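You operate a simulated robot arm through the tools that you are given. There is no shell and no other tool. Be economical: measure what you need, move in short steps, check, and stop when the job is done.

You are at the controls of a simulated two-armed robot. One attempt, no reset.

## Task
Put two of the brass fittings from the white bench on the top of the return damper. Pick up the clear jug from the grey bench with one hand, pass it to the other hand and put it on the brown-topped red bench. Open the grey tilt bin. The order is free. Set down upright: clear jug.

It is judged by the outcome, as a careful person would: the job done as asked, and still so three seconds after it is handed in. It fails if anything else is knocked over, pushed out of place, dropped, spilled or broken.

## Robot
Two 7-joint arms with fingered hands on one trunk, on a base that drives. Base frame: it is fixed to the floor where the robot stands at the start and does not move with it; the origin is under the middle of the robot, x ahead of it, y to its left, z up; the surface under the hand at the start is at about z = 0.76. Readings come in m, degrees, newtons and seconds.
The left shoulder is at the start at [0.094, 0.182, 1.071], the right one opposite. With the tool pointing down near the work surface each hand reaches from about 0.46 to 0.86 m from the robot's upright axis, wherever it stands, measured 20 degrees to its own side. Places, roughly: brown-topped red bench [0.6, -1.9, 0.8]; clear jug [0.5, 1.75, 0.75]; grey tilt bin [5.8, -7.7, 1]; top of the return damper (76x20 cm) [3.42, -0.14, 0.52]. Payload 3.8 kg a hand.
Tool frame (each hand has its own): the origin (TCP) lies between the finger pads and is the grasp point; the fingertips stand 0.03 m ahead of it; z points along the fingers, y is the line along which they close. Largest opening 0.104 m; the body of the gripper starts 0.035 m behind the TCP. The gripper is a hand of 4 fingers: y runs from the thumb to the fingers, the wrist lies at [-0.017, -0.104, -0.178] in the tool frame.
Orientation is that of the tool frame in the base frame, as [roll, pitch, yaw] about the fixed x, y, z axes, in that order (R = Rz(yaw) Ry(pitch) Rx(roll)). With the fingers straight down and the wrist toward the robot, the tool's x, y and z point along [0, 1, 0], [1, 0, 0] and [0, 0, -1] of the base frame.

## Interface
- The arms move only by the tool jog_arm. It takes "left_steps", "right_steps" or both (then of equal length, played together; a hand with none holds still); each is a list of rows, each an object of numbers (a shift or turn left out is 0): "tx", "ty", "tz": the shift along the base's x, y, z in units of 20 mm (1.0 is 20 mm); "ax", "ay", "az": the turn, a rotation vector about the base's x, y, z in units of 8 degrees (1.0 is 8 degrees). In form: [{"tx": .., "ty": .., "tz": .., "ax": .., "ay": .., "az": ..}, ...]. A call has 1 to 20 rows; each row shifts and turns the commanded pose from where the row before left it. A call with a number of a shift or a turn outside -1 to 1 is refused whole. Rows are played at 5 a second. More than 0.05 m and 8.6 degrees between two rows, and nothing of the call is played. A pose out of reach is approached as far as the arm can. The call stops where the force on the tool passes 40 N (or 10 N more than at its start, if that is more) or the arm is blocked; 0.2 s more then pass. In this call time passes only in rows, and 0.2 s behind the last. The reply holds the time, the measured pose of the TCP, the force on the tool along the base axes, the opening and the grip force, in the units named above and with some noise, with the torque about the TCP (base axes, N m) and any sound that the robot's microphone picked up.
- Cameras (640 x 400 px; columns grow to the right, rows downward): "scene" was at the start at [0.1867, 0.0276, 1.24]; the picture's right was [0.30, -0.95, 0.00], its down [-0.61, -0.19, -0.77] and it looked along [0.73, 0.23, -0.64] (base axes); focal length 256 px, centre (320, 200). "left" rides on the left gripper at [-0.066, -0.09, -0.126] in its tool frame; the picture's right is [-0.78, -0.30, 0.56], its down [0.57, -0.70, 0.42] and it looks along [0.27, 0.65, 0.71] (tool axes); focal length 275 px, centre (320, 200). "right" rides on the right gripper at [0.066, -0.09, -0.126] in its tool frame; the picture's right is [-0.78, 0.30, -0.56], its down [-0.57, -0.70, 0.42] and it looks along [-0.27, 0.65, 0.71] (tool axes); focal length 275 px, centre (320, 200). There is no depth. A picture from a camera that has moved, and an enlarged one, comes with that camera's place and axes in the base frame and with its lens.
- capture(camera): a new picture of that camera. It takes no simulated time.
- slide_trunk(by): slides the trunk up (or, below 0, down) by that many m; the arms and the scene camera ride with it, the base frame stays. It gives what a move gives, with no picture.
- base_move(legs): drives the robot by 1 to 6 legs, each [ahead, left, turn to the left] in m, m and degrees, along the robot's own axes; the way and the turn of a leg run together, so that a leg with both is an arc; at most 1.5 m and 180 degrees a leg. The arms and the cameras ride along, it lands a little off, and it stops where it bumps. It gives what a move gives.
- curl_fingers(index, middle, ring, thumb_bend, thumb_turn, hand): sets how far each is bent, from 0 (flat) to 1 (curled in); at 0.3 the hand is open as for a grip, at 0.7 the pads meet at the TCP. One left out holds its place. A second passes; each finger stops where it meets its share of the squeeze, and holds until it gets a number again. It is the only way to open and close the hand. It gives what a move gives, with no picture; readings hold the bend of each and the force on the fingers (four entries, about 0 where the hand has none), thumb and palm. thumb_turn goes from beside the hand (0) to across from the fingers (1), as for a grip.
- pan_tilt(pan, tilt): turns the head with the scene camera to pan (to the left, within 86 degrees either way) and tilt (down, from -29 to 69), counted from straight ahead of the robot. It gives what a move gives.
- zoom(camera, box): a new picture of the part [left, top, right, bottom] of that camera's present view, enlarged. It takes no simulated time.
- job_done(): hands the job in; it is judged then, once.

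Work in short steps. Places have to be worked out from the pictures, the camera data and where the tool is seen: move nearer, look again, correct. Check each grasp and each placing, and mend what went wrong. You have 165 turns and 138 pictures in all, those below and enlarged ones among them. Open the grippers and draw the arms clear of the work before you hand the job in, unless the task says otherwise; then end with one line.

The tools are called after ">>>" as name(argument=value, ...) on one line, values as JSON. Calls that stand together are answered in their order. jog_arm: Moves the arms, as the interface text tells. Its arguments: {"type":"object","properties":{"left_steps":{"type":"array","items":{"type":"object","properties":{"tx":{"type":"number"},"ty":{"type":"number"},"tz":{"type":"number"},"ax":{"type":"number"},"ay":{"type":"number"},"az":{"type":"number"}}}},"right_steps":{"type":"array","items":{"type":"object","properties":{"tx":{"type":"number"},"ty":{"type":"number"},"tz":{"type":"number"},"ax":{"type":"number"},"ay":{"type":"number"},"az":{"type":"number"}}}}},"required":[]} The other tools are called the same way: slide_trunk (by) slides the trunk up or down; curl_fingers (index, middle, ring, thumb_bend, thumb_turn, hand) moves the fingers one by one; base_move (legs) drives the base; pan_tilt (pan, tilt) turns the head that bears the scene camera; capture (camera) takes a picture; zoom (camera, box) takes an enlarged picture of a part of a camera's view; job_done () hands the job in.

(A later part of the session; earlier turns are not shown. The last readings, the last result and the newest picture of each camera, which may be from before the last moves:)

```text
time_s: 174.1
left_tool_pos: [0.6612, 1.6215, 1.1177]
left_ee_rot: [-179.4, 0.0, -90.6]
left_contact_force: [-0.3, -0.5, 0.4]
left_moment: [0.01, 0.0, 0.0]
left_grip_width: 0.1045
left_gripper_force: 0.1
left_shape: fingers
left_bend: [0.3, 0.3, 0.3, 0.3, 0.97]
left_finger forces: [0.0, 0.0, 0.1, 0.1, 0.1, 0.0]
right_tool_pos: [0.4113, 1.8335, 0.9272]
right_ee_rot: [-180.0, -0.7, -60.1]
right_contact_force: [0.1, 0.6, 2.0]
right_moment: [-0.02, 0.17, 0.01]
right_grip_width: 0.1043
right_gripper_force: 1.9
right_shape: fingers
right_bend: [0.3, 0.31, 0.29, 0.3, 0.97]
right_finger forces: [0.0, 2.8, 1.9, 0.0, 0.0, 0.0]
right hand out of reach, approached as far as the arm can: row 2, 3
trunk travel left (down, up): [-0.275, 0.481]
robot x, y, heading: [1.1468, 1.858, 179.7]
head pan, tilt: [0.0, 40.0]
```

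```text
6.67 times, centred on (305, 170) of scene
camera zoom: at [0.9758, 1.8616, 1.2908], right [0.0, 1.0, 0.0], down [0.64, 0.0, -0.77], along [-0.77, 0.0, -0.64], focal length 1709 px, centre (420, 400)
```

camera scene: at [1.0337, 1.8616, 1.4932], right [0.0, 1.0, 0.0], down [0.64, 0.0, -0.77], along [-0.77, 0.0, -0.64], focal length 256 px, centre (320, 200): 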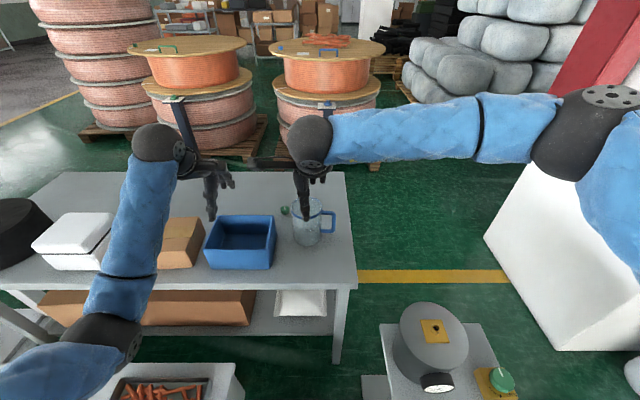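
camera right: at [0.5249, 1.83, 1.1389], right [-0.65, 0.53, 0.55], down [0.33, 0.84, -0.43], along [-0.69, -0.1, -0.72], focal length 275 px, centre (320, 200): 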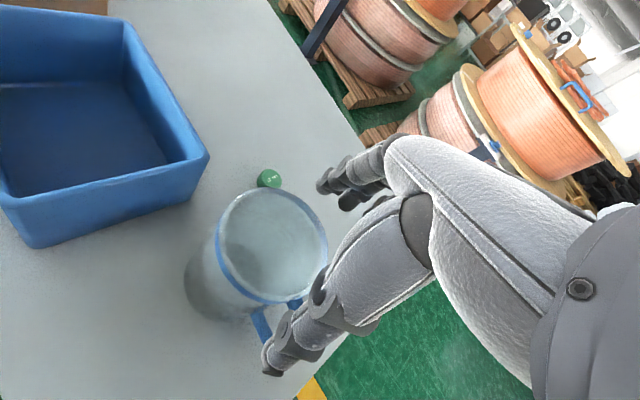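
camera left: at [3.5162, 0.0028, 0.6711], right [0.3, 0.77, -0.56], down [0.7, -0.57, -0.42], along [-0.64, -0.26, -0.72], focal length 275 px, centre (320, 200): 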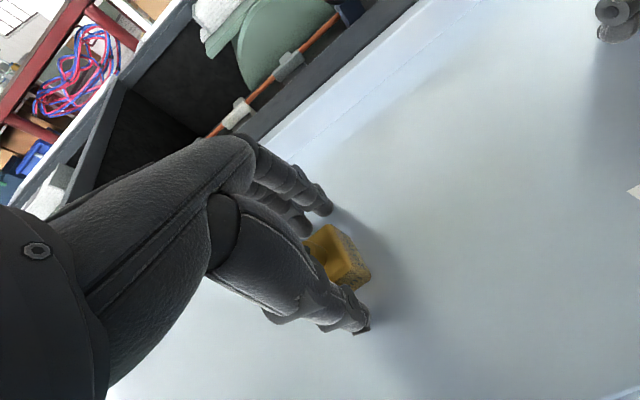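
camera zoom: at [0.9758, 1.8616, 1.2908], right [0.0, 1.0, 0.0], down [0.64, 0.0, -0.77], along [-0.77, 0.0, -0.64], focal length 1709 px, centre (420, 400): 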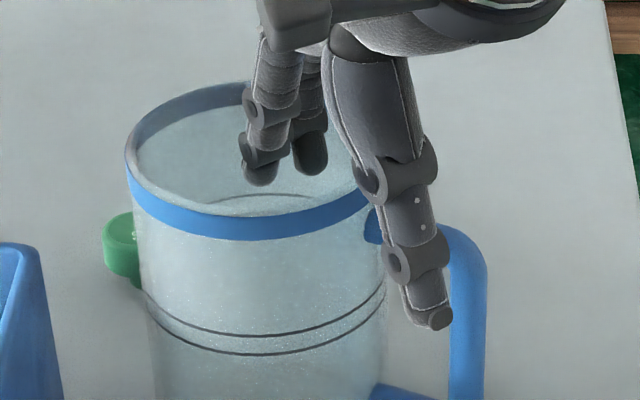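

The arm was at its reach limit, so the shift was incomplete. I raise the hand clear, move the base 3 cm nearer and retry.

>>> jog_arm(right_steps=[{"tz": 1}, {"tz": 1}, {"tz": 1}, {"tz": 0.5}])

>>> base_move(legs=[[0.035, 0.009, 0]])

>>> capture(camera="right")

>>> zoom(camera="scene", box=[230, 120, 390, 220])

```text
time_s: 175.1
left_tool_pos: [0.6614, 1.6225, 1.1163]
left_ee_rot: [-179.4, 0.1, -90.6]
left_contact_force: [-0.2, 0.1, 0.0]
left_moment: [0.03, 0.02, 0.0]
left_grip_width: 0.1042
left_gripper_force: 0.2
left_shape: fingers
left_bend: [0.3, 0.3, 0.3, 0.3, 0.97]
left_finger forces: [0.1, 0.0, 0.1, 0.0, 0.0, 0.0]
right_tool_pos: [0.4116, 1.8342, 0.9986]
right_ee_rot: [179.8, -0.7, -60.2]
right_contact_force: [-0.2, -0.1, 1.1]
right_moment: [-0.03, -0.01, 0.03]
right_grip_width: 0.1042
right_gripper_force: 0.0
right_shape: fingers
right_bend: [0.3, 0.3, 0.3, 0.3, 0.97]
right_finger forces: [0.0, 0.0, 0.1, 0.0, 0.0, 0.1]
trunk travel left (down, up): [-0.275, 0.481]
robot x, y, heading: [1.1405, 1.8609, 180.0]
head pan, tilt: [0.0, 40.0]
```

```text
time_s: 176.0
left_tool_pos: [0.6244, 1.6132, 1.1157]
left_ee_rot: [-179.3, 0.0, -90.6]
left_contact_force: [-0.3, -0.3, -0.4]
left_moment: [0.0, -0.01, -0.06]
left_grip_width: 0.1042
left_gripper_force: 0.1
left_shape: fingers
left_bend: [0.3, 0.3, 0.3, 0.3, 0.97]
left_finger forces: [0.0, 0.0, 0.0, 0.0, 0.0, 0.1]
right_tool_pos: [0.3746, 1.8245, 0.996]
right_ee_rot: [-179.9, -0.8, -60.3]
right_contact_force: [-1.5, -0.1, -0.2]
right_moment: [-0.03, -0.03, -0.02]
right_grip_width: 0.1042
right_gripper_force: 0.1
right_shape: fingers
right_bend: [0.3, 0.3, 0.3, 0.3, 0.97]
right_finger forces: [0.0, 0.0, 0.0, 0.0, 0.0, 0.0]
trunk travel left (down, up): [-0.275, 0.481]
robot x, y, heading: [1.1078, 1.8524, 179.5]
head pan, tilt: [0.0, 40.0]
```

```text
71 pictures are left
camera right: at [0.4848, 1.814, 1.1233], right [-0.65, 0.53, 0.55], down [0.33, 0.84, -0.43], along [-0.69, -0.1, -0.72], focal length 275 px, centre (320, 200)
```

right: 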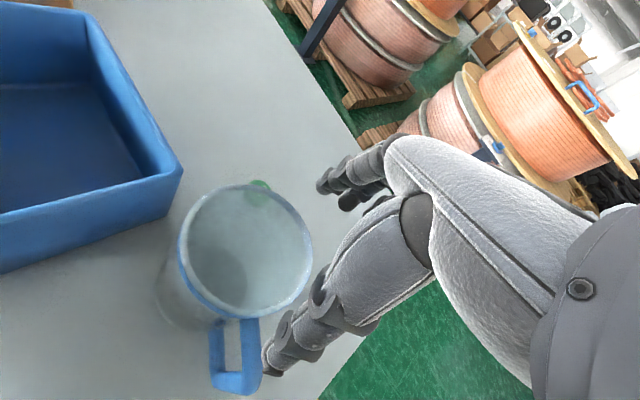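

```text
4.00 times, centred on (310, 170) of scene
camera zoom: at [0.9382, 1.852, 1.2903], right [0.0, 1.0, 0.0], down [0.64, 0.0, -0.76], along [-0.76, 0.0, -0.64], focal length 1026 px, centre (360, 320)
```

zoom: 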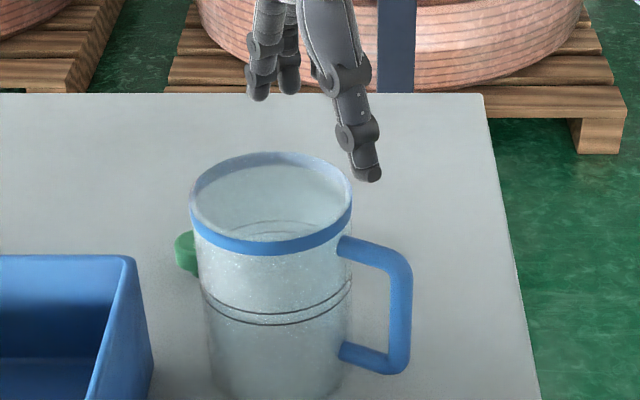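

The jug also turned a bit: centre now ≈(0.358,1.791), handle ≈60° off toward me. I turn the hand back to a straight approach and centre it on the near wall.

>>> jog_arm(right_steps=[{"tx": 0.45, "ty": -0.5, "az": -0.95}, {"tx": 0.45, "ty": -0.5, "az": -0.95}, {"tx": 0.45, "ty": -0.5, "az": -0.95}, {"tx": 0.45, "ty": -0.55, "az": -0.95}])

>>> capture(camera="right")

>>> zoom(camera="scene", box=[230, 120, 390, 220])

```text
time_s: 177.0
left_tool_pos: [0.6264, 1.6127, 1.1175]
left_ee_rot: [-179.4, -0.1, -90.5]
left_contact_force: [0.5, -0.7, 0.2]
left_moment: [0.02, 0.0, 0.02]
left_grip_width: 0.1043
left_gripper_force: 0.1
left_shape: fingers
left_bend: [0.3, 0.3, 0.3, 0.3, 0.97]
left_finger forces: [0.0, 0.1, 0.0, 0.1, 0.0, 0.0]
right_tool_pos: [0.4136, 1.784, 0.9983]
right_ee_rot: [-180.0, -0.8, -90.7]
right_contact_force: [0.3, -0.2, 0.6]
right_moment: [-0.01, -0.01, 0.0]
right_grip_width: 0.1044
right_gripper_force: 0.0
right_shape: fingers
right_bend: [0.3, 0.3, 0.3, 0.3, 0.97]
right_finger forces: [0.1, 0.0, 0.0, 0.0, 0.0, 0.0]
trunk travel left (down, up): [-0.275, 0.481]
robot x, y, heading: [1.1054, 1.8521, 179.9]
head pan, tilt: [0.0, 40.0]
```

```text
69 pictures are left
camera right: at [0.5023, 1.7186, 1.125], right [-0.28, 0.79, 0.55], down [0.71, 0.56, -0.43], along [-0.65, 0.27, -0.72], focal length 275 px, centre (320, 200)
```

right: 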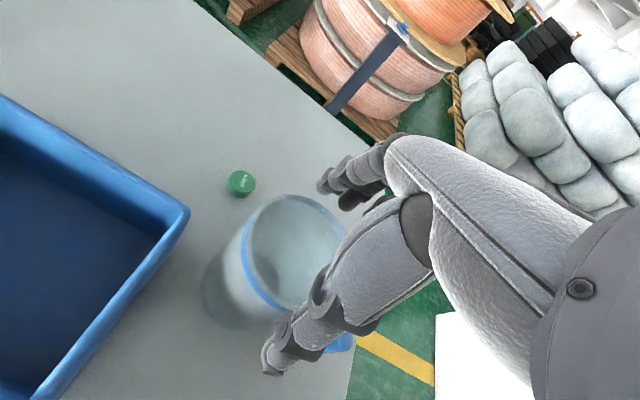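

```text
4.00 times, centred on (310, 170) of scene
camera zoom: at [0.9409, 1.8521, 1.2908], right [0.0, 1.0, 0.0], down [0.64, 0.0, -0.77], along [-0.77, 0.0, -0.64], focal length 1026 px, centre (360, 320)
```

zoom: 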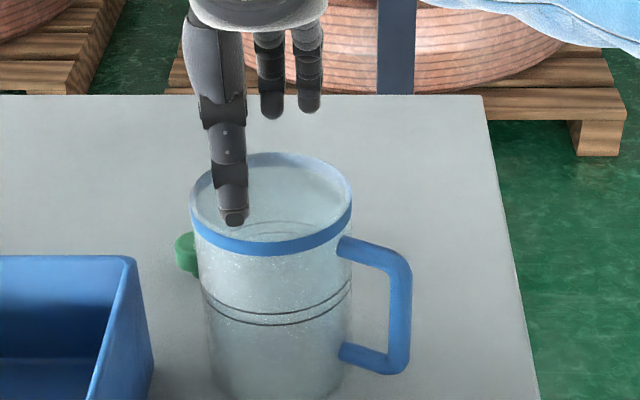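

Now I see the fingers sit ~13 mm to the right of the TCP line. I shift 6 mm to -y so all three fingers are centred in the jug, and descend.

>>> jog_arm(right_steps=[{"ty": -0.3}, {"tz": -1}, {"tz": -1}, {"tz": -1}, {"tz": -0.7}])

>>> zoom(camera="scene", box=[230, 120, 390, 220])

```text
time_s: 178.2
left_tool_pos: [0.6292, 1.6128, 1.1176]
left_ee_rot: [-179.5, 0.1, -90.6]
left_contact_force: [0.4, -0.1, 0.2]
left_moment: [0.01, 0.02, 0.01]
left_grip_width: 0.1042
left_gripper_force: 0.1
left_shape: fingers
left_bend: [0.3, 0.3, 0.3, 0.3, 0.97]
left_finger forces: [0.0, 0.0, 0.0, 0.0, 0.1, 0.0]
right_tool_pos: [0.4119, 1.7776, 0.9333]
right_ee_rot: [179.0, -0.9, -90.6]
right_contact_force: [-2.3, -4.6, 30.5]
right_moment: [-0.61, 2.87, 0.34]
right_grip_width: 0.1312
right_gripper_force: 15.1
right_shape: fingers
right_bend: [0.15, 0.3, 0.3, 0.3, 0.97]
right_finger forces: [30.9, 0.0, 0.0, 0.0, 0.0, 0.0]
trunk travel left (down, up): [-0.275, 0.481]
robot x, y, heading: [1.1109, 1.8492, 180.1]
head pan, tilt: [0.0, 40.0]
```

```text
4.00 times, centred on (310, 170) of scene
camera zoom: at [0.9439, 1.8524, 1.2917], right [0.0, 1.0, 0.0], down [0.64, 0.0, -0.77], along [-0.77, 0.0, -0.64], focal length 1026 px, centre (360, 320)
```

zoom: 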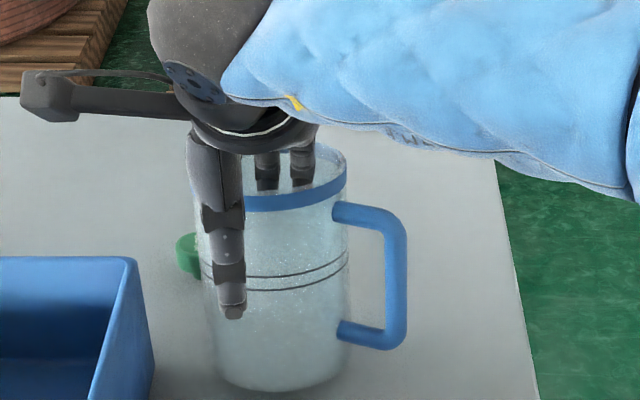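

The index landed on the left rim (middle and ring entered fine, so the jug is hollow). I raise, and curl the ring finger away so only index and middle need to fit.

>>> jog_arm(right_steps=[{"tz": 1}, {"tz": 1}, {"tz": 1}, {"tz": 0.5}])

>>> curl_fingers(hand="right", index=0.3, middle=0.3, ring=1.0, thumb_bend=0.3)

>>> capture(camera="right")

>>> zoom(camera="scene", box=[230, 120, 390, 220])

```text
time_s: 179.2
left_tool_pos: [0.6268, 1.6128, 1.1164]
left_ee_rot: [-179.4, 0.0, -90.6]
left_contact_force: [0.1, -0.1, 0.3]
left_moment: [-0.02, 0.0, 0.0]
left_grip_width: 0.1039
left_gripper_force: 0.1
left_shape: fingers
left_bend: [0.3, 0.3, 0.3, 0.3, 0.97]
left_finger forces: [0.1, 0.1, 0.0, 0.0, 0.0, 0.0]
right_tool_pos: [0.4128, 1.7784, 0.9933]
right_ee_rot: [-179.8, -0.8, -90.7]
right_contact_force: [0.7, 0.4, 0.1]
right_moment: [0.0, -0.03, 0.01]
right_grip_width: 0.1049
right_gripper_force: 0.0
right_shape: fingers
right_bend: [0.3, 0.3, 0.3, 0.3, 0.97]
right_finger forces: [0.1, 0.0, 0.0, 0.0, 0.1, 0.0]
trunk travel left (down, up): [-0.275, 0.481]
robot x, y, heading: [1.1097, 1.849, 179.9]
head pan, tilt: [0.0, 40.0]
```

```text
time_s: 180.2
left_tool_pos: [0.6271, 1.6129, 1.1168]
left_ee_rot: [-179.3, 0.0, -90.6]
left_contact_force: [-0.5, -0.3, -0.5]
left_moment: [0.0, -0.02, 0.0]
left_grip_width: 0.104
left_gripper_force: 0.1
left_shape: fingers
left_bend: [0.3, 0.3, 0.3, 0.3, 0.97]
left_finger forces: [0.0, 0.0, 0.0, 0.0, 0.1, 0.0]
right_tool_pos: [0.412, 1.7786, 0.9946]
right_ee_rot: [179.8, -0.7, -90.5]
right_contact_force: [-0.2, 0.1, -0.7]
right_moment: [0.0, 0.03, 0.01]
right_grip_width: 0.1048
right_gripper_force: 0.0
right_shape: fingers
right_bend: [0.3, 0.3, 1.0, 0.3, 0.97]
right_finger forces: [0.0, 0.0, 0.0, 0.0, 0.1, 0.1]
trunk travel left (down, up): [-0.275, 0.481]
robot x, y, heading: [1.1097, 1.8522, 179.8]
head pan, tilt: [0.0, 40.0]
```

```text
66 pictures are left
camera right: at [0.5019, 1.7133, 1.1212], right [-0.29, 0.79, 0.55], down [0.71, 0.56, -0.43], along [-0.65, 0.26, -0.72], focal length 275 px, centre (320, 200)
```

right: 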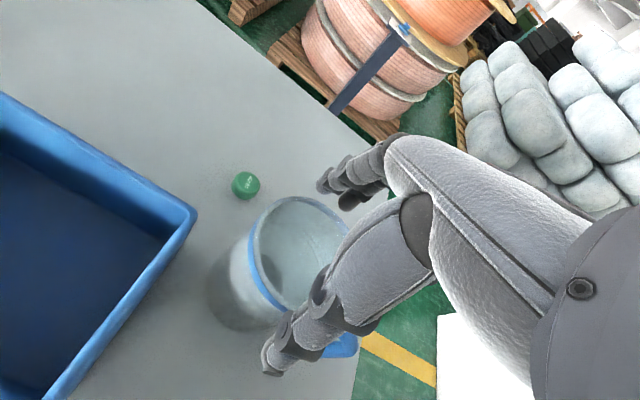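

```text
4.00 times, centred on (310, 170) of scene
camera zoom: at [0.9406, 1.8526, 1.2908], right [0.0, 1.0, 0.0], down [0.64, 0.0, -0.77], along [-0.77, 0.0, -0.64], focal length 1026 px, centre (360, 320)
```

zoom: 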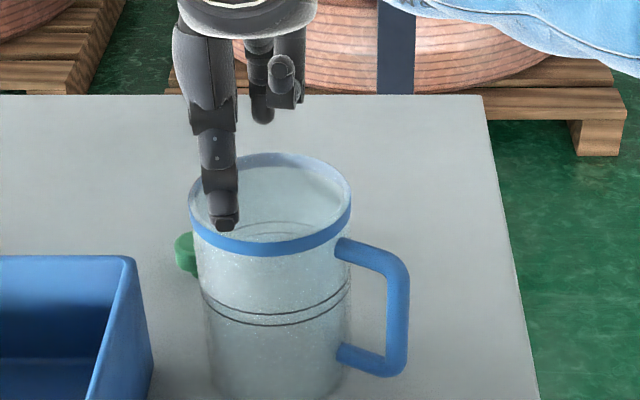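

Jug undisturbed. Better: keep ring straight (outside the jug), with index and middle inside. I set ring flat, shift +29 mm in y and check.

>>> curl_fingers(hand="right", ring=0.0)

>>> jog_arm(right_steps=[{"ty": 0.73}, {"ty": 0.73}, {"tz": -1}, {"tz": -0.5}])

>>> zoom(camera="scene", box=[250, 130, 350, 200])

>>> zoom(camera="right", box=[180, 120, 440, 390])

```text
time_s: 181.2
left_tool_pos: [0.6278, 1.6132, 1.117]
left_ee_rot: [-179.4, 0.0, -90.6]
left_contact_force: [-0.4, 0.3, 0.5]
left_moment: [-0.03, 0.01, -0.02]
left_grip_width: 0.1043
left_gripper_force: 0.0
left_shape: fingers
left_bend: [0.3, 0.3, 0.3, 0.3, 0.97]
left_finger forces: [0.0, 0.1, 0.1, 0.0, 0.0, 0.0]
right_tool_pos: [0.412, 1.7778, 0.9944]
right_ee_rot: [179.9, -0.7, -90.6]
right_contact_force: [0.5, 0.0, 0.5]
right_moment: [0.01, -0.03, -0.02]
right_grip_width: 0.1044
right_gripper_force: 0.0
right_shape: fingers
right_bend: [0.3, 0.3, 0.0, 0.3, 0.97]
right_finger forces: [0.1, 0.0, 0.0, 0.1, 0.0, 0.0]
trunk travel left (down, up): [-0.275, 0.481]
robot x, y, heading: [1.108, 1.8489, 180.1]
head pan, tilt: [0.0, 40.0]
```

```text
time_s: 182.2
left_tool_pos: [0.627, 1.6117, 1.1171]
left_ee_rot: [-179.3, 0.0, -90.6]
left_contact_force: [-0.2, -0.6, 0.3]
left_moment: [0.0, 0.03, 0.02]
left_grip_width: 0.1044
left_gripper_force: 0.0
left_shape: fingers
left_bend: [0.3, 0.3, 0.3, 0.3, 0.97]
left_finger forces: [0.1, 0.0, 0.0, 0.1, 0.1, 0.0]
right_tool_pos: [0.4128, 1.8078, 0.9638]
right_ee_rot: [179.9, -0.8, -90.5]
right_contact_force: [-0.3, 1.0, 0.2]
right_moment: [0.0, 0.01, 0.01]
right_grip_width: 0.1044
right_gripper_force: 0.0
right_shape: fingers
right_bend: [0.3, 0.3, 0.0, 0.3, 0.97]
right_finger forces: [0.0, 0.0, 0.1, 0.1, 0.0, 0.0]
trunk travel left (down, up): [-0.275, 0.481]
robot x, y, heading: [1.1087, 1.8502, 179.7]
head pan, tilt: [0.0, 40.0]
```

```text
5.71 times, centred on (300, 165) of scene
camera zoom: at [0.9407, 1.8527, 1.2908], right [0.0, 1.0, 0.0], down [0.64, 0.0, -0.77], along [-0.77, 0.0, -0.64], focal length 1465 px, centre (434, 400)
```

zoom: 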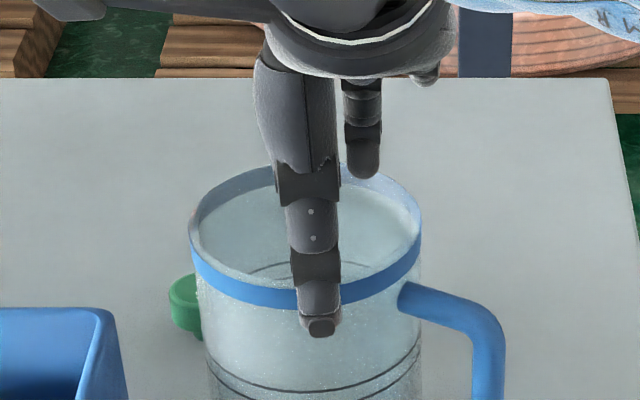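

```text
1.48 times, centred on (310, 255) of right
camera zoom: at [0.5021, 1.7426, 1.0908], right [-0.29, 0.79, 0.55], down [0.71, 0.56, -0.43], along [-0.65, 0.26, -0.72], focal length 408 px, centre (335, 118)
```

zoom: 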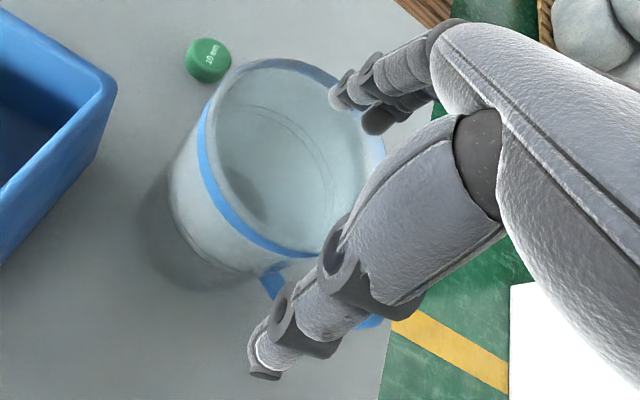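

Middle and index line up with the jug interior and the ring is out of the way. I shift 10 mm to -y and lower to z≈0.915.

>>> jog_arm(right_steps=[{"ty": -0.5}, {"tz": -0.8}, {"tz": -0.8}, {"tz": -0.8}])

>>> zoom(camera="scene", box=[250, 130, 350, 200])

```text
time_s: 183.2
left_tool_pos: [0.6265, 1.6124, 1.1163]
left_ee_rot: [-179.4, -0.1, -90.6]
left_contact_force: [0.2, -0.6, -0.2]
left_moment: [0.02, -0.01, 0.01]
left_grip_width: 0.1044
left_gripper_force: 0.0
left_shape: fingers
left_bend: [0.3, 0.3, 0.3, 0.3, 0.97]
left_finger forces: [0.0, 0.0, 0.0, 0.1, 0.0, 0.1]
right_tool_pos: [0.4131, 1.7968, 0.9161]
right_ee_rot: [179.9, -0.7, -90.6]
right_contact_force: [0.2, 0.7, 0.7]
right_moment: [-0.02, 0.0, 0.02]
right_grip_width: 0.1048
right_gripper_force: 0.8
right_shape: fingers
right_bend: [0.3, 0.3, 0.0, 0.3, 0.97]
right_finger forces: [0.0, 0.2, 0.0, 0.0, 0.0, 0.1]
trunk travel left (down, up): [-0.275, 0.481]
robot x, y, heading: [1.1088, 1.8514, 180.1]
head pan, tilt: [0.0, 40.0]
```

```text
5.71 times, centred on (300, 165) of scene
camera zoom: at [0.9404, 1.8526, 1.2907], right [0.0, 1.0, 0.0], down [0.64, 0.0, -0.77], along [-0.77, 0.0, -0.64], focal length 1465 px, centre (434, 400)
```

zoom: 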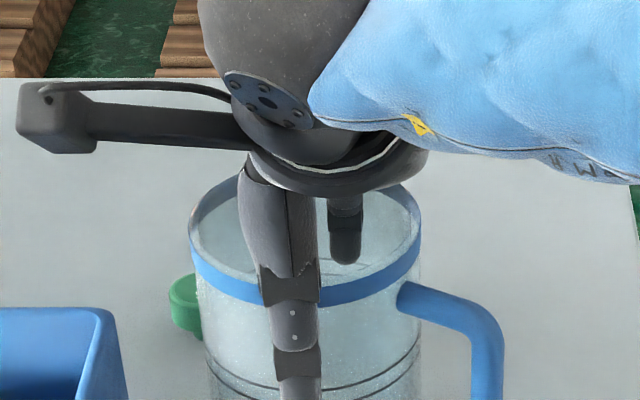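

The fingers are inside without contact. I lower another 3 cm.

>>> jog_arm(right_steps=[{"tz": -0.6}, {"tz": -0.5}, {"tz": -0.5}])

>>> zoom(camera="scene", box=[250, 130, 350, 200])

```text
time_s: 184.0
left_tool_pos: [0.6307, 1.6135, 1.1199]
left_ee_rot: [-179.6, 0.0, -90.6]
left_contact_force: [0.0, -0.4, 0.4]
left_moment: [-0.01, 0.0, -0.01]
left_grip_width: 0.1044
left_gripper_force: 0.0
left_shape: fingers
left_bend: [0.3, 0.3, 0.3, 0.3, 0.97]
left_finger forces: [0.0, 0.0, 0.1, 0.0, 0.1, 0.1]
right_tool_pos: [0.4119, 1.7993, 0.892]
right_ee_rot: [179.2, -0.7, -90.7]
right_contact_force: [1.3, 2.7, 26.1]
right_moment: [0.76, 1.6, -0.19]
right_grip_width: 0.1044
right_gripper_force: 12.2
right_shape: fingers
right_bend: [0.3, 0.31, 0.0, 0.3, 0.97]
right_finger forces: [0.0, 1.4, 23.1, 0.1, 0.0, 0.1]
trunk travel left (down, up): [-0.275, 0.481]
robot x, y, heading: [1.1086, 1.8504, 180.0]
head pan, tilt: [0.0, 40.0]
```

```text
5.71 times, centred on (300, 165) of scene
camera zoom: at [0.9441, 1.8531, 1.2918], right [0.0, 1.0, 0.0], down [0.64, 0.0, -0.77], along [-0.77, 0.0, -0.64], focal length 1465 px, centre (434, 400)
```

zoom: 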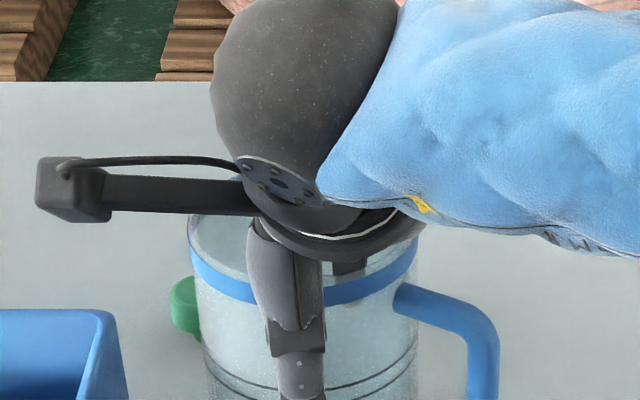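

The flat ring finger touches the far rim. I lift 7 mm (3 cm of finger still inside) and close index, middle and thumb on the wall.

>>> jog_arm(right_steps=[{"tz": 0.5}])

>>> curl_fingers(hand="right", index=0.55, middle=0.55, thumb_bend=0.55)

>>> capture(camera="right")

>>> zoom(camera="scene", box=[250, 130, 350, 200])

```text
time_s: 184.4
left_tool_pos: [0.6275, 1.6129, 1.1178]
left_ee_rot: [-179.4, -0.1, -90.4]
left_contact_force: [-0.4, -0.1, 0.1]
left_moment: [0.0, -0.03, 0.02]
left_grip_width: 0.1044
left_gripper_force: 0.0
left_shape: fingers
left_bend: [0.3, 0.3, 0.3, 0.3, 0.97]
left_finger forces: [0.0, 0.0, 0.0, 0.1, 0.0, 0.0]
right_tool_pos: [0.4139, 1.7986, 0.8935]
right_ee_rot: [180.0, -0.7, -90.7]
right_contact_force: [-3.8, 2.2, 12.9]
right_moment: [0.36, 0.63, -0.03]
right_grip_width: 0.1047
right_gripper_force: 6.5
right_shape: fingers
right_bend: [0.3, 0.3, 0.0, 0.3, 0.97]
right_finger forces: [0.1, 0.1, 12.7, 0.0, 0.0, 0.1]
trunk travel left (down, up): [-0.275, 0.481]
robot x, y, heading: [1.1094, 1.8519, 180.0]
head pan, tilt: [0.0, 40.0]
```

```text
time_s: 185.4
left_tool_pos: [0.6272, 1.6122, 1.1175]
left_ee_rot: [-179.4, 0.1, -90.6]
left_contact_force: [0.2, 0.1, 0.1]
left_moment: [-0.04, 0.04, 0.03]
left_grip_width: 0.1043
left_gripper_force: 0.1
left_shape: fingers
left_bend: [0.3, 0.3, 0.3, 0.3, 0.97]
left_finger forces: [0.1, 0.0, 0.0, 0.0, 0.0, 0.0]
right_tool_pos: [0.413, 1.7979, 0.8958]
right_ee_rot: [179.9, -0.7, -90.6]
right_contact_force: [-2.8, 3.6, 10.9]
right_moment: [0.28, 0.56, -0.08]
right_grip_width: 0.0411
right_gripper_force: 5.9
right_shape: fingers
right_bend: [0.55, 0.55, 0.0, 0.55, 0.97]
right_finger forces: [0.0, 0.1, 11.0, 0.0, 0.0, 0.1]
trunk travel left (down, up): [-0.275, 0.481]
robot x, y, heading: [1.1094, 1.8497, 179.6]
head pan, tilt: [0.0, 40.0]
```

```text
60 pictures are left
camera right: at [0.5026, 1.7331, 1.0214], right [-0.29, 0.79, 0.55], down [0.71, 0.56, -0.43], along [-0.65, 0.26, -0.72], focal length 275 px, centre (320, 200)
```

right: 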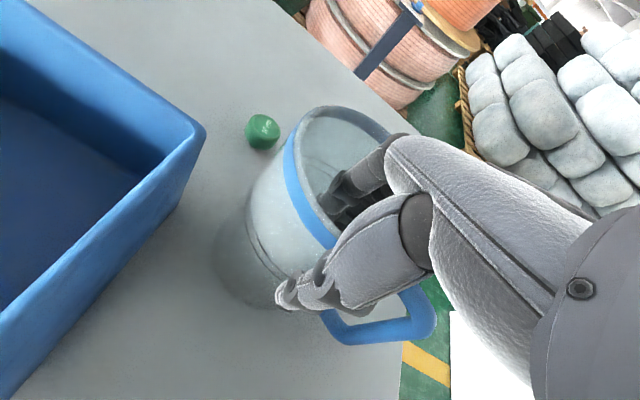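

```text
5.71 times, centred on (300, 165) of scene
camera zoom: at [0.9414, 1.853, 1.2909], right [0.0, 1.0, 0.0], down [0.64, 0.0, -0.77], along [-0.77, 0.0, -0.64], focal length 1465 px, centre (434, 400)
```

zoom: 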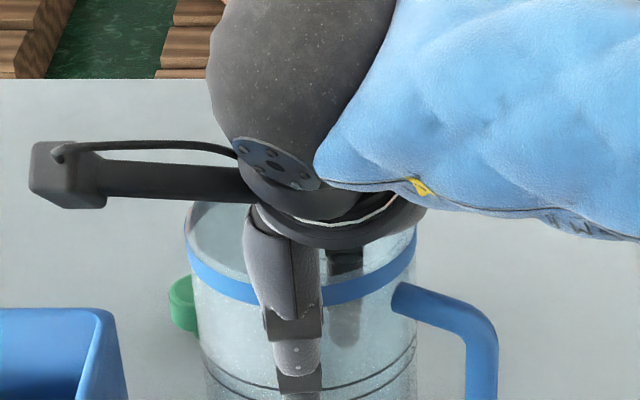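

The wall is between thumb and fingers. I raise 5 mm to unload the ring and close fully.

>>> jog_arm(right_steps=[{"tz": 0.3}])

>>> curl_fingers(hand="right", index=0.72, middle=0.72, thumb_bend=0.68)

>>> curl_fingers(hand="right", index=0.85, middle=0.85, thumb_bend=0.8)

>>> capture(camera="right")

```text
time_s: 185.8
left_tool_pos: [0.6261, 1.6129, 1.1166]
left_ee_rot: [-179.3, 0.0, -90.6]
left_contact_force: [0.8, 0.3, -0.3]
left_moment: [0.01, 0.04, 0.03]
left_grip_width: 0.1042
left_gripper_force: 0.0
left_shape: fingers
left_bend: [0.3, 0.3, 0.3, 0.3, 0.97]
left_finger forces: [0.0, 0.0, 0.1, 0.0, 0.1, 0.0]
right_tool_pos: [0.4145, 1.7962, 0.8991]
right_ee_rot: [-180.0, -0.6, -90.7]
right_contact_force: [-2.2, 1.4, 1.5]
right_moment: [0.08, 0.07, -0.07]
right_grip_width: 0.0411
right_gripper_force: 2.0
right_shape: fingers
right_bend: [0.55, 0.55, 0.0, 0.55, 0.97]
right_finger forces: [0.0, 0.0, 3.0, 0.0, 0.3, 0.0]
trunk travel left (down, up): [-0.275, 0.481]
robot x, y, heading: [1.1096, 1.8556, 180.0]
head pan, tilt: [0.0, 40.0]
```

```text
time_s: 186.8
left_tool_pos: [0.6258, 1.6127, 1.1164]
left_ee_rot: [-179.4, 0.0, -90.6]
left_contact_force: [0.7, 0.2, 0.7]
left_moment: [-0.03, 0.02, 0.0]
left_grip_width: 0.1043
left_gripper_force: 0.0
left_shape: fingers
left_bend: [0.3, 0.3, 0.3, 0.3, 0.97]
left_finger forces: [0.0, 0.0, 0.0, 0.0, 0.0, 0.1]
right_tool_pos: [0.4127, 1.7975, 0.8998]
right_ee_rot: [-180.0, -0.7, -90.8]
right_contact_force: [0.3, -0.6, 0.0]
right_moment: [-0.05, -0.1, 0.02]
right_grip_width: 0.0097
right_gripper_force: 4.2
right_shape: fingers
right_bend: [0.72, 0.72, 0.0, 0.62, 0.96]
right_finger forces: [0.0, 0.1, 3.9, 0.1, 4.6, 0.0]
trunk travel left (down, up): [-0.275, 0.481]
robot x, y, heading: [1.1104, 1.8512, 180.0]
head pan, tilt: [0.0, 40.0]
```

```text
time_s: 187.8
left_tool_pos: [0.627, 1.6125, 1.1166]
left_ee_rot: [-179.5, -0.1, -90.6]
left_contact_force: [0.3, 0.1, 0.7]
left_moment: [0.02, 0.0, 0.02]
left_grip_width: 0.1044
left_gripper_force: 0.0
left_shape: fingers
left_bend: [0.3, 0.3, 0.3, 0.3, 0.97]
left_finger forces: [0.0, 0.0, 0.0, 0.0, 0.0, 0.0]
right_tool_pos: [0.4126, 1.797, 0.9003]
right_ee_rot: [180.0, -0.6, -90.6]
right_contact_force: [0.4, 0.5, -0.1]
right_moment: [-0.06, -0.06, -0.01]
right_grip_width: 0.0155
right_gripper_force: 21.0
right_shape: fingers
right_bend: [0.84, 0.82, 0.0, 0.61, 0.96]
right_finger forces: [7.4, 13.1, 3.0, 0.0, 18.6, 0.0]
trunk travel left (down, up): [-0.275, 0.481]
robot x, y, heading: [1.1031, 1.8515, 180.2]
head pan, tilt: [0.0, 40.0]
```

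```text
58 pictures are left
camera right: at [0.5016, 1.7325, 1.0267], right [-0.29, 0.79, 0.55], down [0.71, 0.56, -0.43], along [-0.65, 0.26, -0.72], focal length 275 px, centre (320, 200)
```

right: 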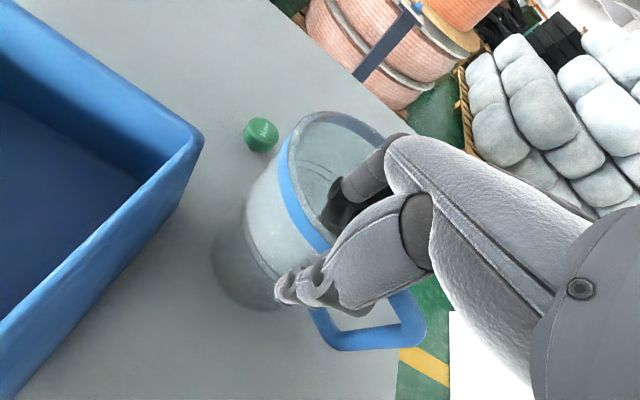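

Good pinch (21 N). I lift 2 cm and check for tilt and weight.

>>> jog_arm(right_steps=[{"tz": 0.25}, {"tz": 0.25}, {"tz": 0.5}])

>>> zoom(camera="scene", box=[230, 120, 390, 220])

```text
time_s: 188.6
left_tool_pos: [0.6261, 1.6118, 1.1152]
left_ee_rot: [-179.4, 0.0, -90.6]
left_contact_force: [-0.2, 0.6, 0.4]
left_moment: [0.05, -0.04, -0.01]
left_grip_width: 0.1046
left_gripper_force: 0.1
left_shape: fingers
left_bend: [0.3, 0.3, 0.3, 0.3, 0.97]
left_finger forces: [0.0, 0.0, 0.0, 0.0, 0.0, 0.1]
right_tool_pos: [0.4119, 1.7971, 0.9198]
right_ee_rot: [-179.9, -0.8, -90.7]
right_contact_force: [-0.2, 0.7, -2.7]
right_moment: [-0.02, -0.1, -0.03]
right_grip_width: 0.0156
right_gripper_force: 20.5
right_shape: fingers
right_bend: [0.84, 0.83, 0.0, 0.61, 0.96]
right_finger forces: [7.8, 11.4, 3.1, 0.1, 18.2, 0.1]
trunk travel left (down, up): [-0.275, 0.481]
robot x, y, heading: [1.1091, 1.8524, 180.1]
head pan, tilt: [0.0, 40.0]
```

```text
4.00 times, centred on (310, 170) of scene
camera zoom: at [0.9404, 1.8526, 1.2907], right [0.0, 1.0, 0.0], down [0.64, 0.0, -0.77], along [-0.77, 0.0, -0.64], focal length 1026 px, centre (360, 320)
```

zoom: 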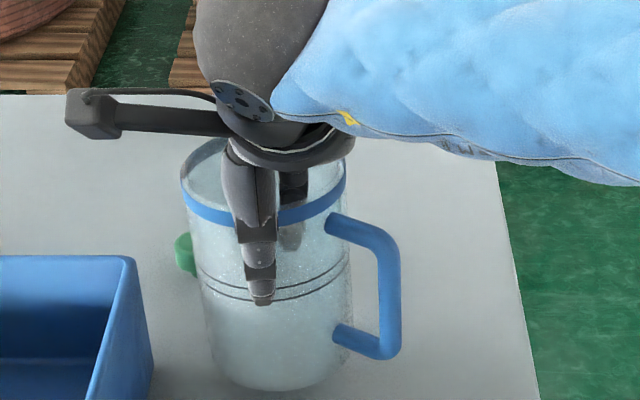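

It weighs ~0.28 kg and holds level. I lift to z≈1.10 and draw it back toward me.

>>> jog_arm(right_steps=[{"tz": 0.7}, {"tz": 0.7}, {"tz": 0.8}, {"tz": 0.8}, {"tz": 0.8}, {"tz": 0.8}, {"tz": 0.8}, {"tz": 0.8}, {"tz": 0.8}, {"tz": 0.8}, {"tx": 0.7}, {"tx": 0.8}, {"tx": 0.8}, {"tx": 0.8}, {"tx": 0.8}, {"tx": 0.8}, {"tx": 0.8}, {"tx": 0.7}])

>>> capture(camera="scene")

>>> capture(camera="left")

```text
time_s: 192.4
left_tool_pos: [0.6264, 1.6125, 1.118]
left_ee_rot: [-179.4, 0.1, -90.6]
left_contact_force: [-0.2, -0.1, -1.0]
left_moment: [-0.03, 0.01, -0.02]
left_grip_width: 0.1042
left_gripper_force: 0.1
left_shape: fingers
left_bend: [0.3, 0.3, 0.3, 0.3, 0.97]
left_finger forces: [0.0, 0.0, 0.0, 0.0, 0.1, 0.1]
right_tool_pos: [0.5363, 1.7977, 1.0759]
right_ee_rot: [180.0, -0.7, -90.7]
right_contact_force: [-0.9, 0.6, -3.5]
right_moment: [-0.04, -0.07, 0.0]
right_grip_width: 0.0153
right_gripper_force: 20.0
right_shape: fingers
right_bend: [0.84, 0.83, 0.0, 0.61, 0.96]
right_finger forces: [7.6, 11.3, 3.3, 0.0, 18.1, 0.1]
trunk travel left (down, up): [-0.275, 0.481]
robot x, y, heading: [1.1094, 1.8485, 179.9]
head pan, tilt: [0.0, 40.0]
```

```text
56 pictures are left
camera scene: at [0.9405, 1.8526, 1.2908], right [0.0, 1.0, 0.0], down [0.64, 0.0, -0.77], along [-0.77, 0.0, -0.64], focal length 256 px, centre (320, 200)
```

scene: 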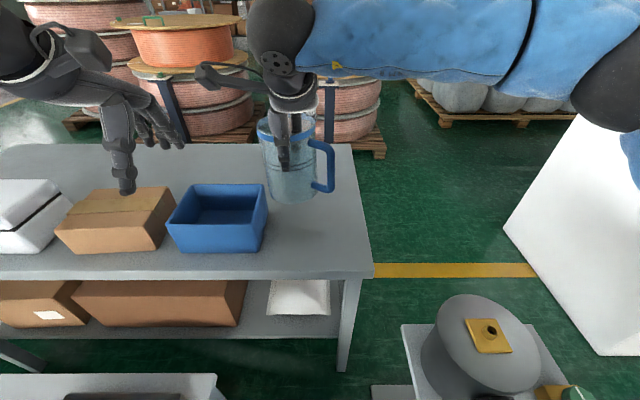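

```text
55 pictures are left
camera left: at [0.7153, 1.6775, 1.2426], right [0.31, 0.77, -0.55], down [0.7, -0.58, -0.42], along [-0.64, -0.26, -0.72], focal length 275 px, centre (320, 200)
```

left: 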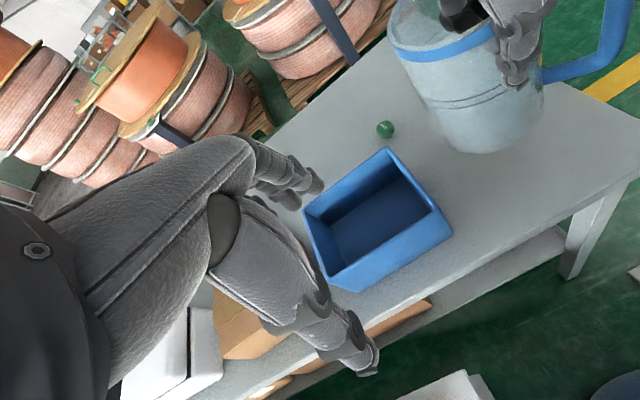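

The jug is held level and the bench is as it was. For the handover I roll the left hand to point right (+y), palm side-on, to clasp the jug's lower body below the right thumb; first rotate it at a safe distance.

>>> curl_fingers(hand="left", index=0.2, middle=0.2, ring=0.2, thumb_bend=0.2)

>>> jog_arm(left_steps=[{"tx": -0.567, "ty": -0.135, "tz": -0.49, "ax": 0.9375}, {"tx": -0.567, "ty": -0.135, "tz": -0.49, "ax": 0.9375}, {"tx": -0.567, "ty": -0.135, "tz": -0.49, "ax": 0.9375}, {"tx": -0.567, "ty": -0.135, "tz": -0.49, "ax": 0.9375}, {"tx": -0.567, "ty": -0.135, "tz": -0.49, "ax": 0.9375}, {"tx": -0.567, "ty": -0.135, "tz": -0.49, "ax": 0.9375}, {"tx": -0.567, "ty": -0.135, "tz": -0.49, "ax": 0.9375}, {"tx": -0.567, "ty": -0.135, "tz": -0.49, "ax": 0.9375}, {"tx": -0.567, "ty": -0.135, "tz": -0.49, "ax": 0.9375}, {"tx": -0.567, "ty": -0.135, "tz": -0.49, "ax": 0.9375}, {"tx": -0.567, "ty": -0.135, "tz": -0.49, "ax": 0.9375}, {"tx": -0.567, "ty": -0.135, "tz": -0.49, "ax": 0.9375}])

>>> capture(camera="scene")

>>> capture(camera="left")

```text
time_s: 193.4
left_tool_pos: [0.6255, 1.6116, 1.1172]
left_ee_rot: [-179.4, 0.1, -90.6]
left_contact_force: [0.1, -0.7, 0.0]
left_moment: [-0.01, 0.02, -0.02]
left_grip_width: 0.1264
left_gripper_force: 0.0
left_shape: fingers
left_bend: [0.2, 0.2, 0.2, 0.2, 0.97]
left_finger forces: [0.0, 0.0, 0.0, 0.0, 0.1, 0.0]
right_tool_pos: [0.5354, 1.7972, 1.0756]
right_ee_rot: [-180.0, -0.7, -90.6]
right_contact_force: [-0.8, -0.1, -3.4]
right_moment: [0.01, -0.06, 0.03]
right_grip_width: 0.0154
right_gripper_force: 20.4
right_shape: fingers
right_bend: [0.84, 0.83, 0.0, 0.61, 0.96]
right_finger forces: [7.6, 11.3, 3.3, 0.0, 18.1, 0.0]
trunk travel left (down, up): [-0.275, 0.481]
robot x, y, heading: [1.1098, 1.8521, 179.9]
head pan, tilt: [0.0, 40.0]
```

```text
time_s: 196.0
left_tool_pos: [0.4895, 1.5802, 0.9983]
left_ee_rot: [79.0, 89.5, 168.4]
left_contact_force: [0.3, -0.3, 0.7]
left_moment: [0.01, 0.01, 0.01]
left_grip_width: 0.1263
left_gripper_force: 0.1
left_shape: fingers
left_bend: [0.2, 0.2, 0.2, 0.2, 0.97]
left_finger forces: [0.1, 0.1, 0.1, 0.0, 0.0, 0.0]
right_tool_pos: [0.5357, 1.7973, 1.0747]
right_ee_rot: [180.0, -0.7, -90.8]
right_contact_force: [0.4, 0.2, -2.8]
right_moment: [-0.02, -0.08, -0.02]
right_grip_width: 0.0157
right_gripper_force: 19.8
right_shape: fingers
right_bend: [0.84, 0.83, 0.0, 0.61, 0.96]
right_finger forces: [7.7, 11.2, 3.2, 0.1, 18.0, 0.1]
trunk travel left (down, up): [-0.275, 0.481]
robot x, y, heading: [1.1091, 1.8493, 179.6]
head pan, tilt: [0.0, 40.0]
```

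```text
54 pictures are left
camera scene: at [0.9399, 1.8526, 1.2906], right [0.0, 1.0, 0.0], down [0.64, 0.0, -0.77], along [-0.77, 0.0, -0.64], focal length 256 px, centre (320, 200)
```

scene: 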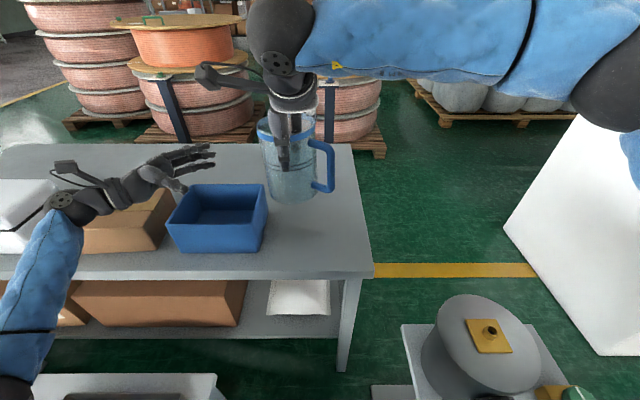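

```text
53 pictures are left
camera left: at [0.5791, 1.4535, 1.0626], right [0.31, 0.55, 0.77], down [0.7, 0.42, -0.58], along [-0.64, 0.72, -0.26], focal length 275 px, centre (320, 200)
```

left: 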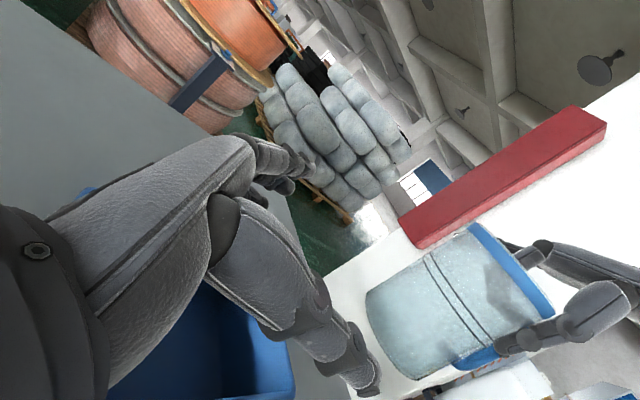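

The left hand is rolled properly. I advance it 11 cm in +y to just short of the jug and check alignment.

>>> jog_arm(left_steps=[{"ty": 0.9}, {"ty": 0.9}, {"ty": 0.9}, {"ty": 0.9}, {"ty": 0.9}, {"ty": 0.9}])

>>> capture(camera="left")

>>> zoom(camera="scene", box=[200, 90, 360, 220])

```text
time_s: 197.4
left_tool_pos: [0.4904, 1.6887, 0.9984]
left_ee_rot: [91.5, 89.5, -179.2]
left_contact_force: [-0.2, 0.3, -0.4]
left_moment: [0.0, 0.03, 0.0]
left_grip_width: 0.1263
left_gripper_force: 0.1
left_shape: fingers
left_bend: [0.2, 0.2, 0.2, 0.2, 0.97]
left_finger forces: [0.0, 0.1, 0.1, 0.0, 0.0, 0.0]
right_tool_pos: [0.5359, 1.7973, 1.0761]
right_ee_rot: [180.0, -0.6, -90.8]
right_contact_force: [0.1, 0.3, -3.7]
right_moment: [0.0, -0.1, -0.01]
right_grip_width: 0.0152
right_gripper_force: 20.8
right_shape: fingers
right_bend: [0.84, 0.83, 0.0, 0.61, 0.96]
right_finger forces: [7.5, 11.2, 3.4, 0.0, 18.2, 0.0]
trunk travel left (down, up): [-0.275, 0.481]
robot x, y, heading: [1.1109, 1.8525, 179.8]
head pan, tilt: [0.0, 40.0]
```

```text
52 pictures are left
camera left: at [0.5792, 1.5615, 1.0632], right [0.31, 0.55, 0.77], down [0.7, 0.42, -0.58], along [-0.64, 0.72, -0.26], focal length 275 px, centre (320, 200)
```

left: 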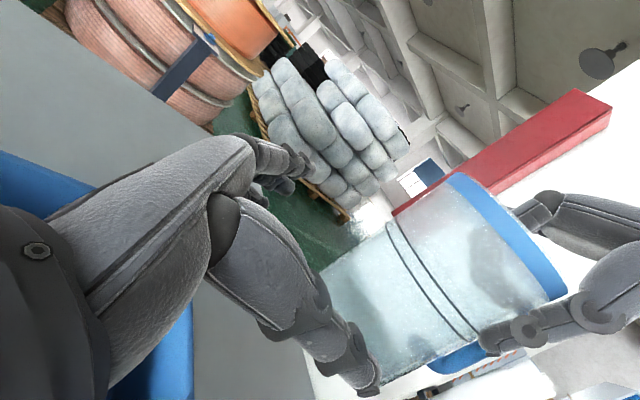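

```text
3.08 times, centred on (280, 155) of scene
camera zoom: at [0.9403, 1.8528, 1.2907], right [0.0, 1.0, 0.0], down [0.64, 0.0, -0.77], along [-0.77, 0.0, -0.64], focal length 789 px, centre (443, 338)
```

zoom: 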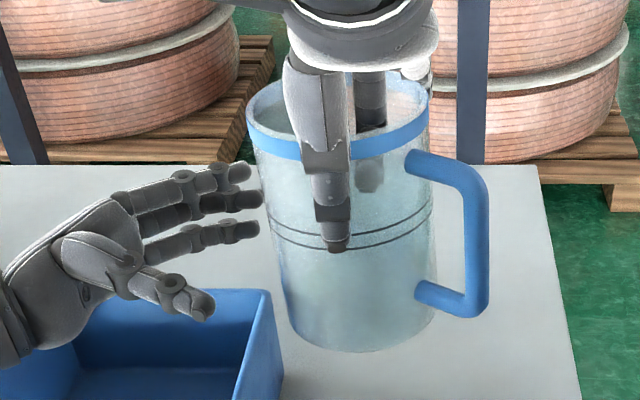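

Alignment in height is right (below the right thumb); the jug axis is at x≈0.505, so I shift 15 mm in +x and advance the remaining 8 cm carefully.

>>> jog_arm(left_steps=[{"tx": 0.75, "tz": -0.2}, {"ty": 0.7}, {"ty": 0.7}, {"ty": 0.7}, {"ty": 0.7}, {"ty": 0.6}])

>>> capture(camera="left")

>>> zoom(camera="scene", box=[200, 90, 360, 220])

```text
time_s: 198.8
left_tool_pos: [0.5058, 1.7567, 0.9946]
left_ee_rot: [94.6, 89.4, -175.9]
left_contact_force: [0.8, 0.1, 0.5]
left_moment: [0.03, -0.01, 0.04]
left_grip_width: 0.1265
left_gripper_force: 0.0
left_shape: fingers
left_bend: [0.2, 0.2, 0.2, 0.2, 0.97]
left_finger forces: [0.1, 0.0, 0.0, 0.1, 0.0, 0.0]
right_tool_pos: [0.5357, 1.7974, 1.0754]
right_ee_rot: [180.0, -0.7, -90.7]
right_contact_force: [0.4, 0.2, -3.7]
right_moment: [0.0, -0.08, 0.0]
right_grip_width: 0.0157
right_gripper_force: 20.2
right_shape: fingers
right_bend: [0.84, 0.83, 0.0, 0.61, 0.96]
right_finger forces: [7.6, 11.1, 3.3, 0.0, 18.2, 0.1]
trunk travel left (down, up): [-0.275, 0.481]
robot x, y, heading: [1.1103, 1.852, 179.8]
head pan, tilt: [0.0, 40.0]
```

```text
50 pictures are left
camera left: at [0.5941, 1.6296, 1.0593], right [0.31, 0.55, 0.77], down [0.7, 0.42, -0.58], along [-0.64, 0.72, -0.26], focal length 275 px, centre (320, 200)
```

left: 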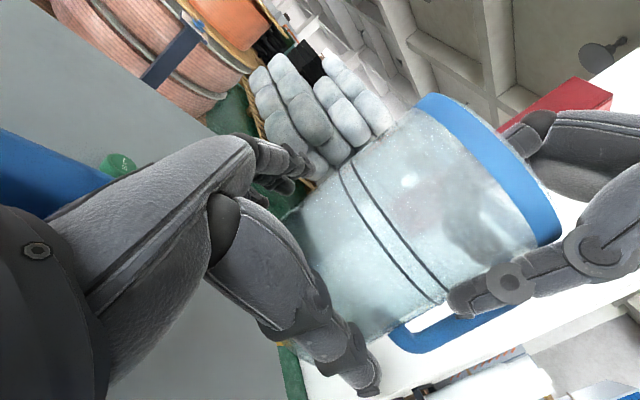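

```text
3.08 times, centred on (280, 155) of scene
camera zoom: at [0.9403, 1.8527, 1.2907], right [0.0, 1.0, 0.0], down [0.64, 0.0, -0.77], along [-0.77, 0.0, -0.64], focal length 789 px, centre (443, 338)
```

zoom: 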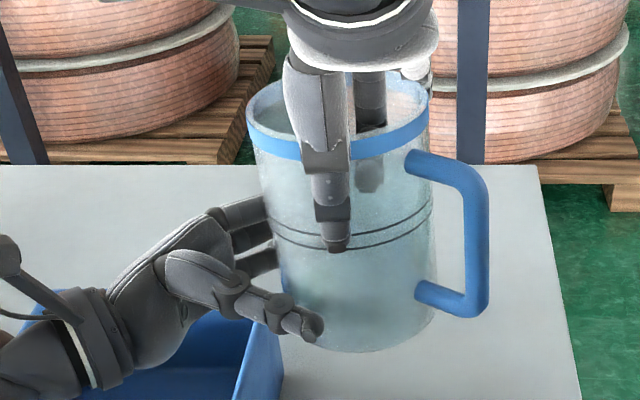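

The hand embraces the body with no contact. I advance 12 mm more and close the left hand.

>>> jog_arm(left_steps=[{"ty": 0.3, "tz": 0.15}, {"ty": 0.3, "tz": 0.15}])

>>> curl_fingers(hand="left", index=0.4, middle=0.4, ring=0.4, thumb_bend=0.4)

>>> zoom(camera="scene", box=[200, 90, 360, 220])

```text
time_s: 199.4
left_tool_pos: [0.5064, 1.7683, 0.9994]
left_ee_rot: [85.9, 89.5, 175.3]
left_contact_force: [0.7, 0.9, 1.5]
left_moment: [-0.04, -0.01, 0.05]
left_grip_width: 0.1266
left_gripper_force: 0.0
left_shape: fingers
left_bend: [0.2, 0.2, 0.2, 0.2, 0.97]
left_finger forces: [0.1, 0.0, 0.1, 0.0, 0.1, 0.0]
right_tool_pos: [0.5364, 1.7976, 1.0761]
right_ee_rot: [-179.9, -0.7, -90.8]
right_contact_force: [0.9, 0.1, -2.7]
right_moment: [-0.05, -0.06, -0.04]
right_grip_width: 0.0155
right_gripper_force: 20.4
right_shape: fingers
right_bend: [0.84, 0.83, 0.0, 0.61, 0.96]
right_finger forces: [7.6, 11.2, 3.4, 0.0, 18.1, 0.0]
trunk travel left (down, up): [-0.275, 0.481]
robot x, y, heading: [1.1083, 1.8546, 179.9]
head pan, tilt: [0.0, 40.0]
```

```text
time_s: 200.4
left_tool_pos: [0.5058, 1.7676, 1.0014]
left_ee_rot: [86.5, 89.6, 175.9]
left_contact_force: [-4.2, 0.8, 0.3]
left_moment: [-0.05, -0.06, 0.17]
left_grip_width: 0.1032
left_gripper_force: 14.2
left_shape: fingers
left_bend: [0.32, 0.35, 0.36, 0.31, 0.97]
left_finger forces: [8.4, 4.7, 3.6, 0.0, 11.3, 0.1]
right_tool_pos: [0.5366, 1.7962, 1.0771]
right_ee_rot: [180.0, -0.8, -90.6]
right_contact_force: [4.3, -0.2, 0.1]
right_moment: [-0.09, -0.29, -0.02]
right_grip_width: 0.0164
right_gripper_force: 19.0
right_shape: fingers
right_bend: [0.84, 0.83, 0.0, 0.6, 0.96]
right_finger forces: [6.4, 9.9, 2.2, 0.0, 19.9, 0.0]
trunk travel left (down, up): [-0.275, 0.481]
robot x, y, heading: [1.1087, 1.8477, 179.8]
head pan, tilt: [0.0, 40.0]
```

```text
3.08 times, centred on (280, 155) of scene
camera zoom: at [0.9403, 1.8526, 1.2907], right [0.0, 1.0, 0.0], down [0.64, 0.0, -0.77], along [-0.77, 0.0, -0.64], focal length 789 px, centre (443, 338)
```

zoom: 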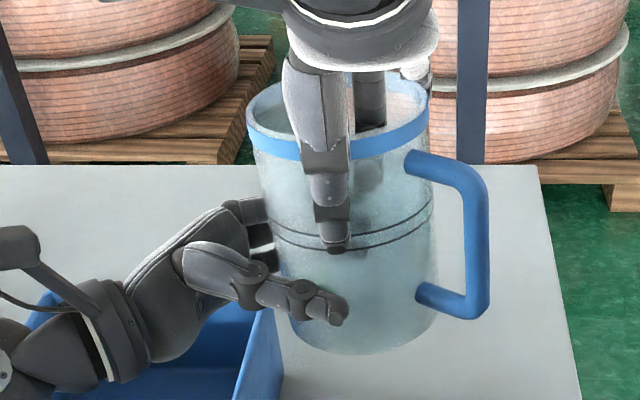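

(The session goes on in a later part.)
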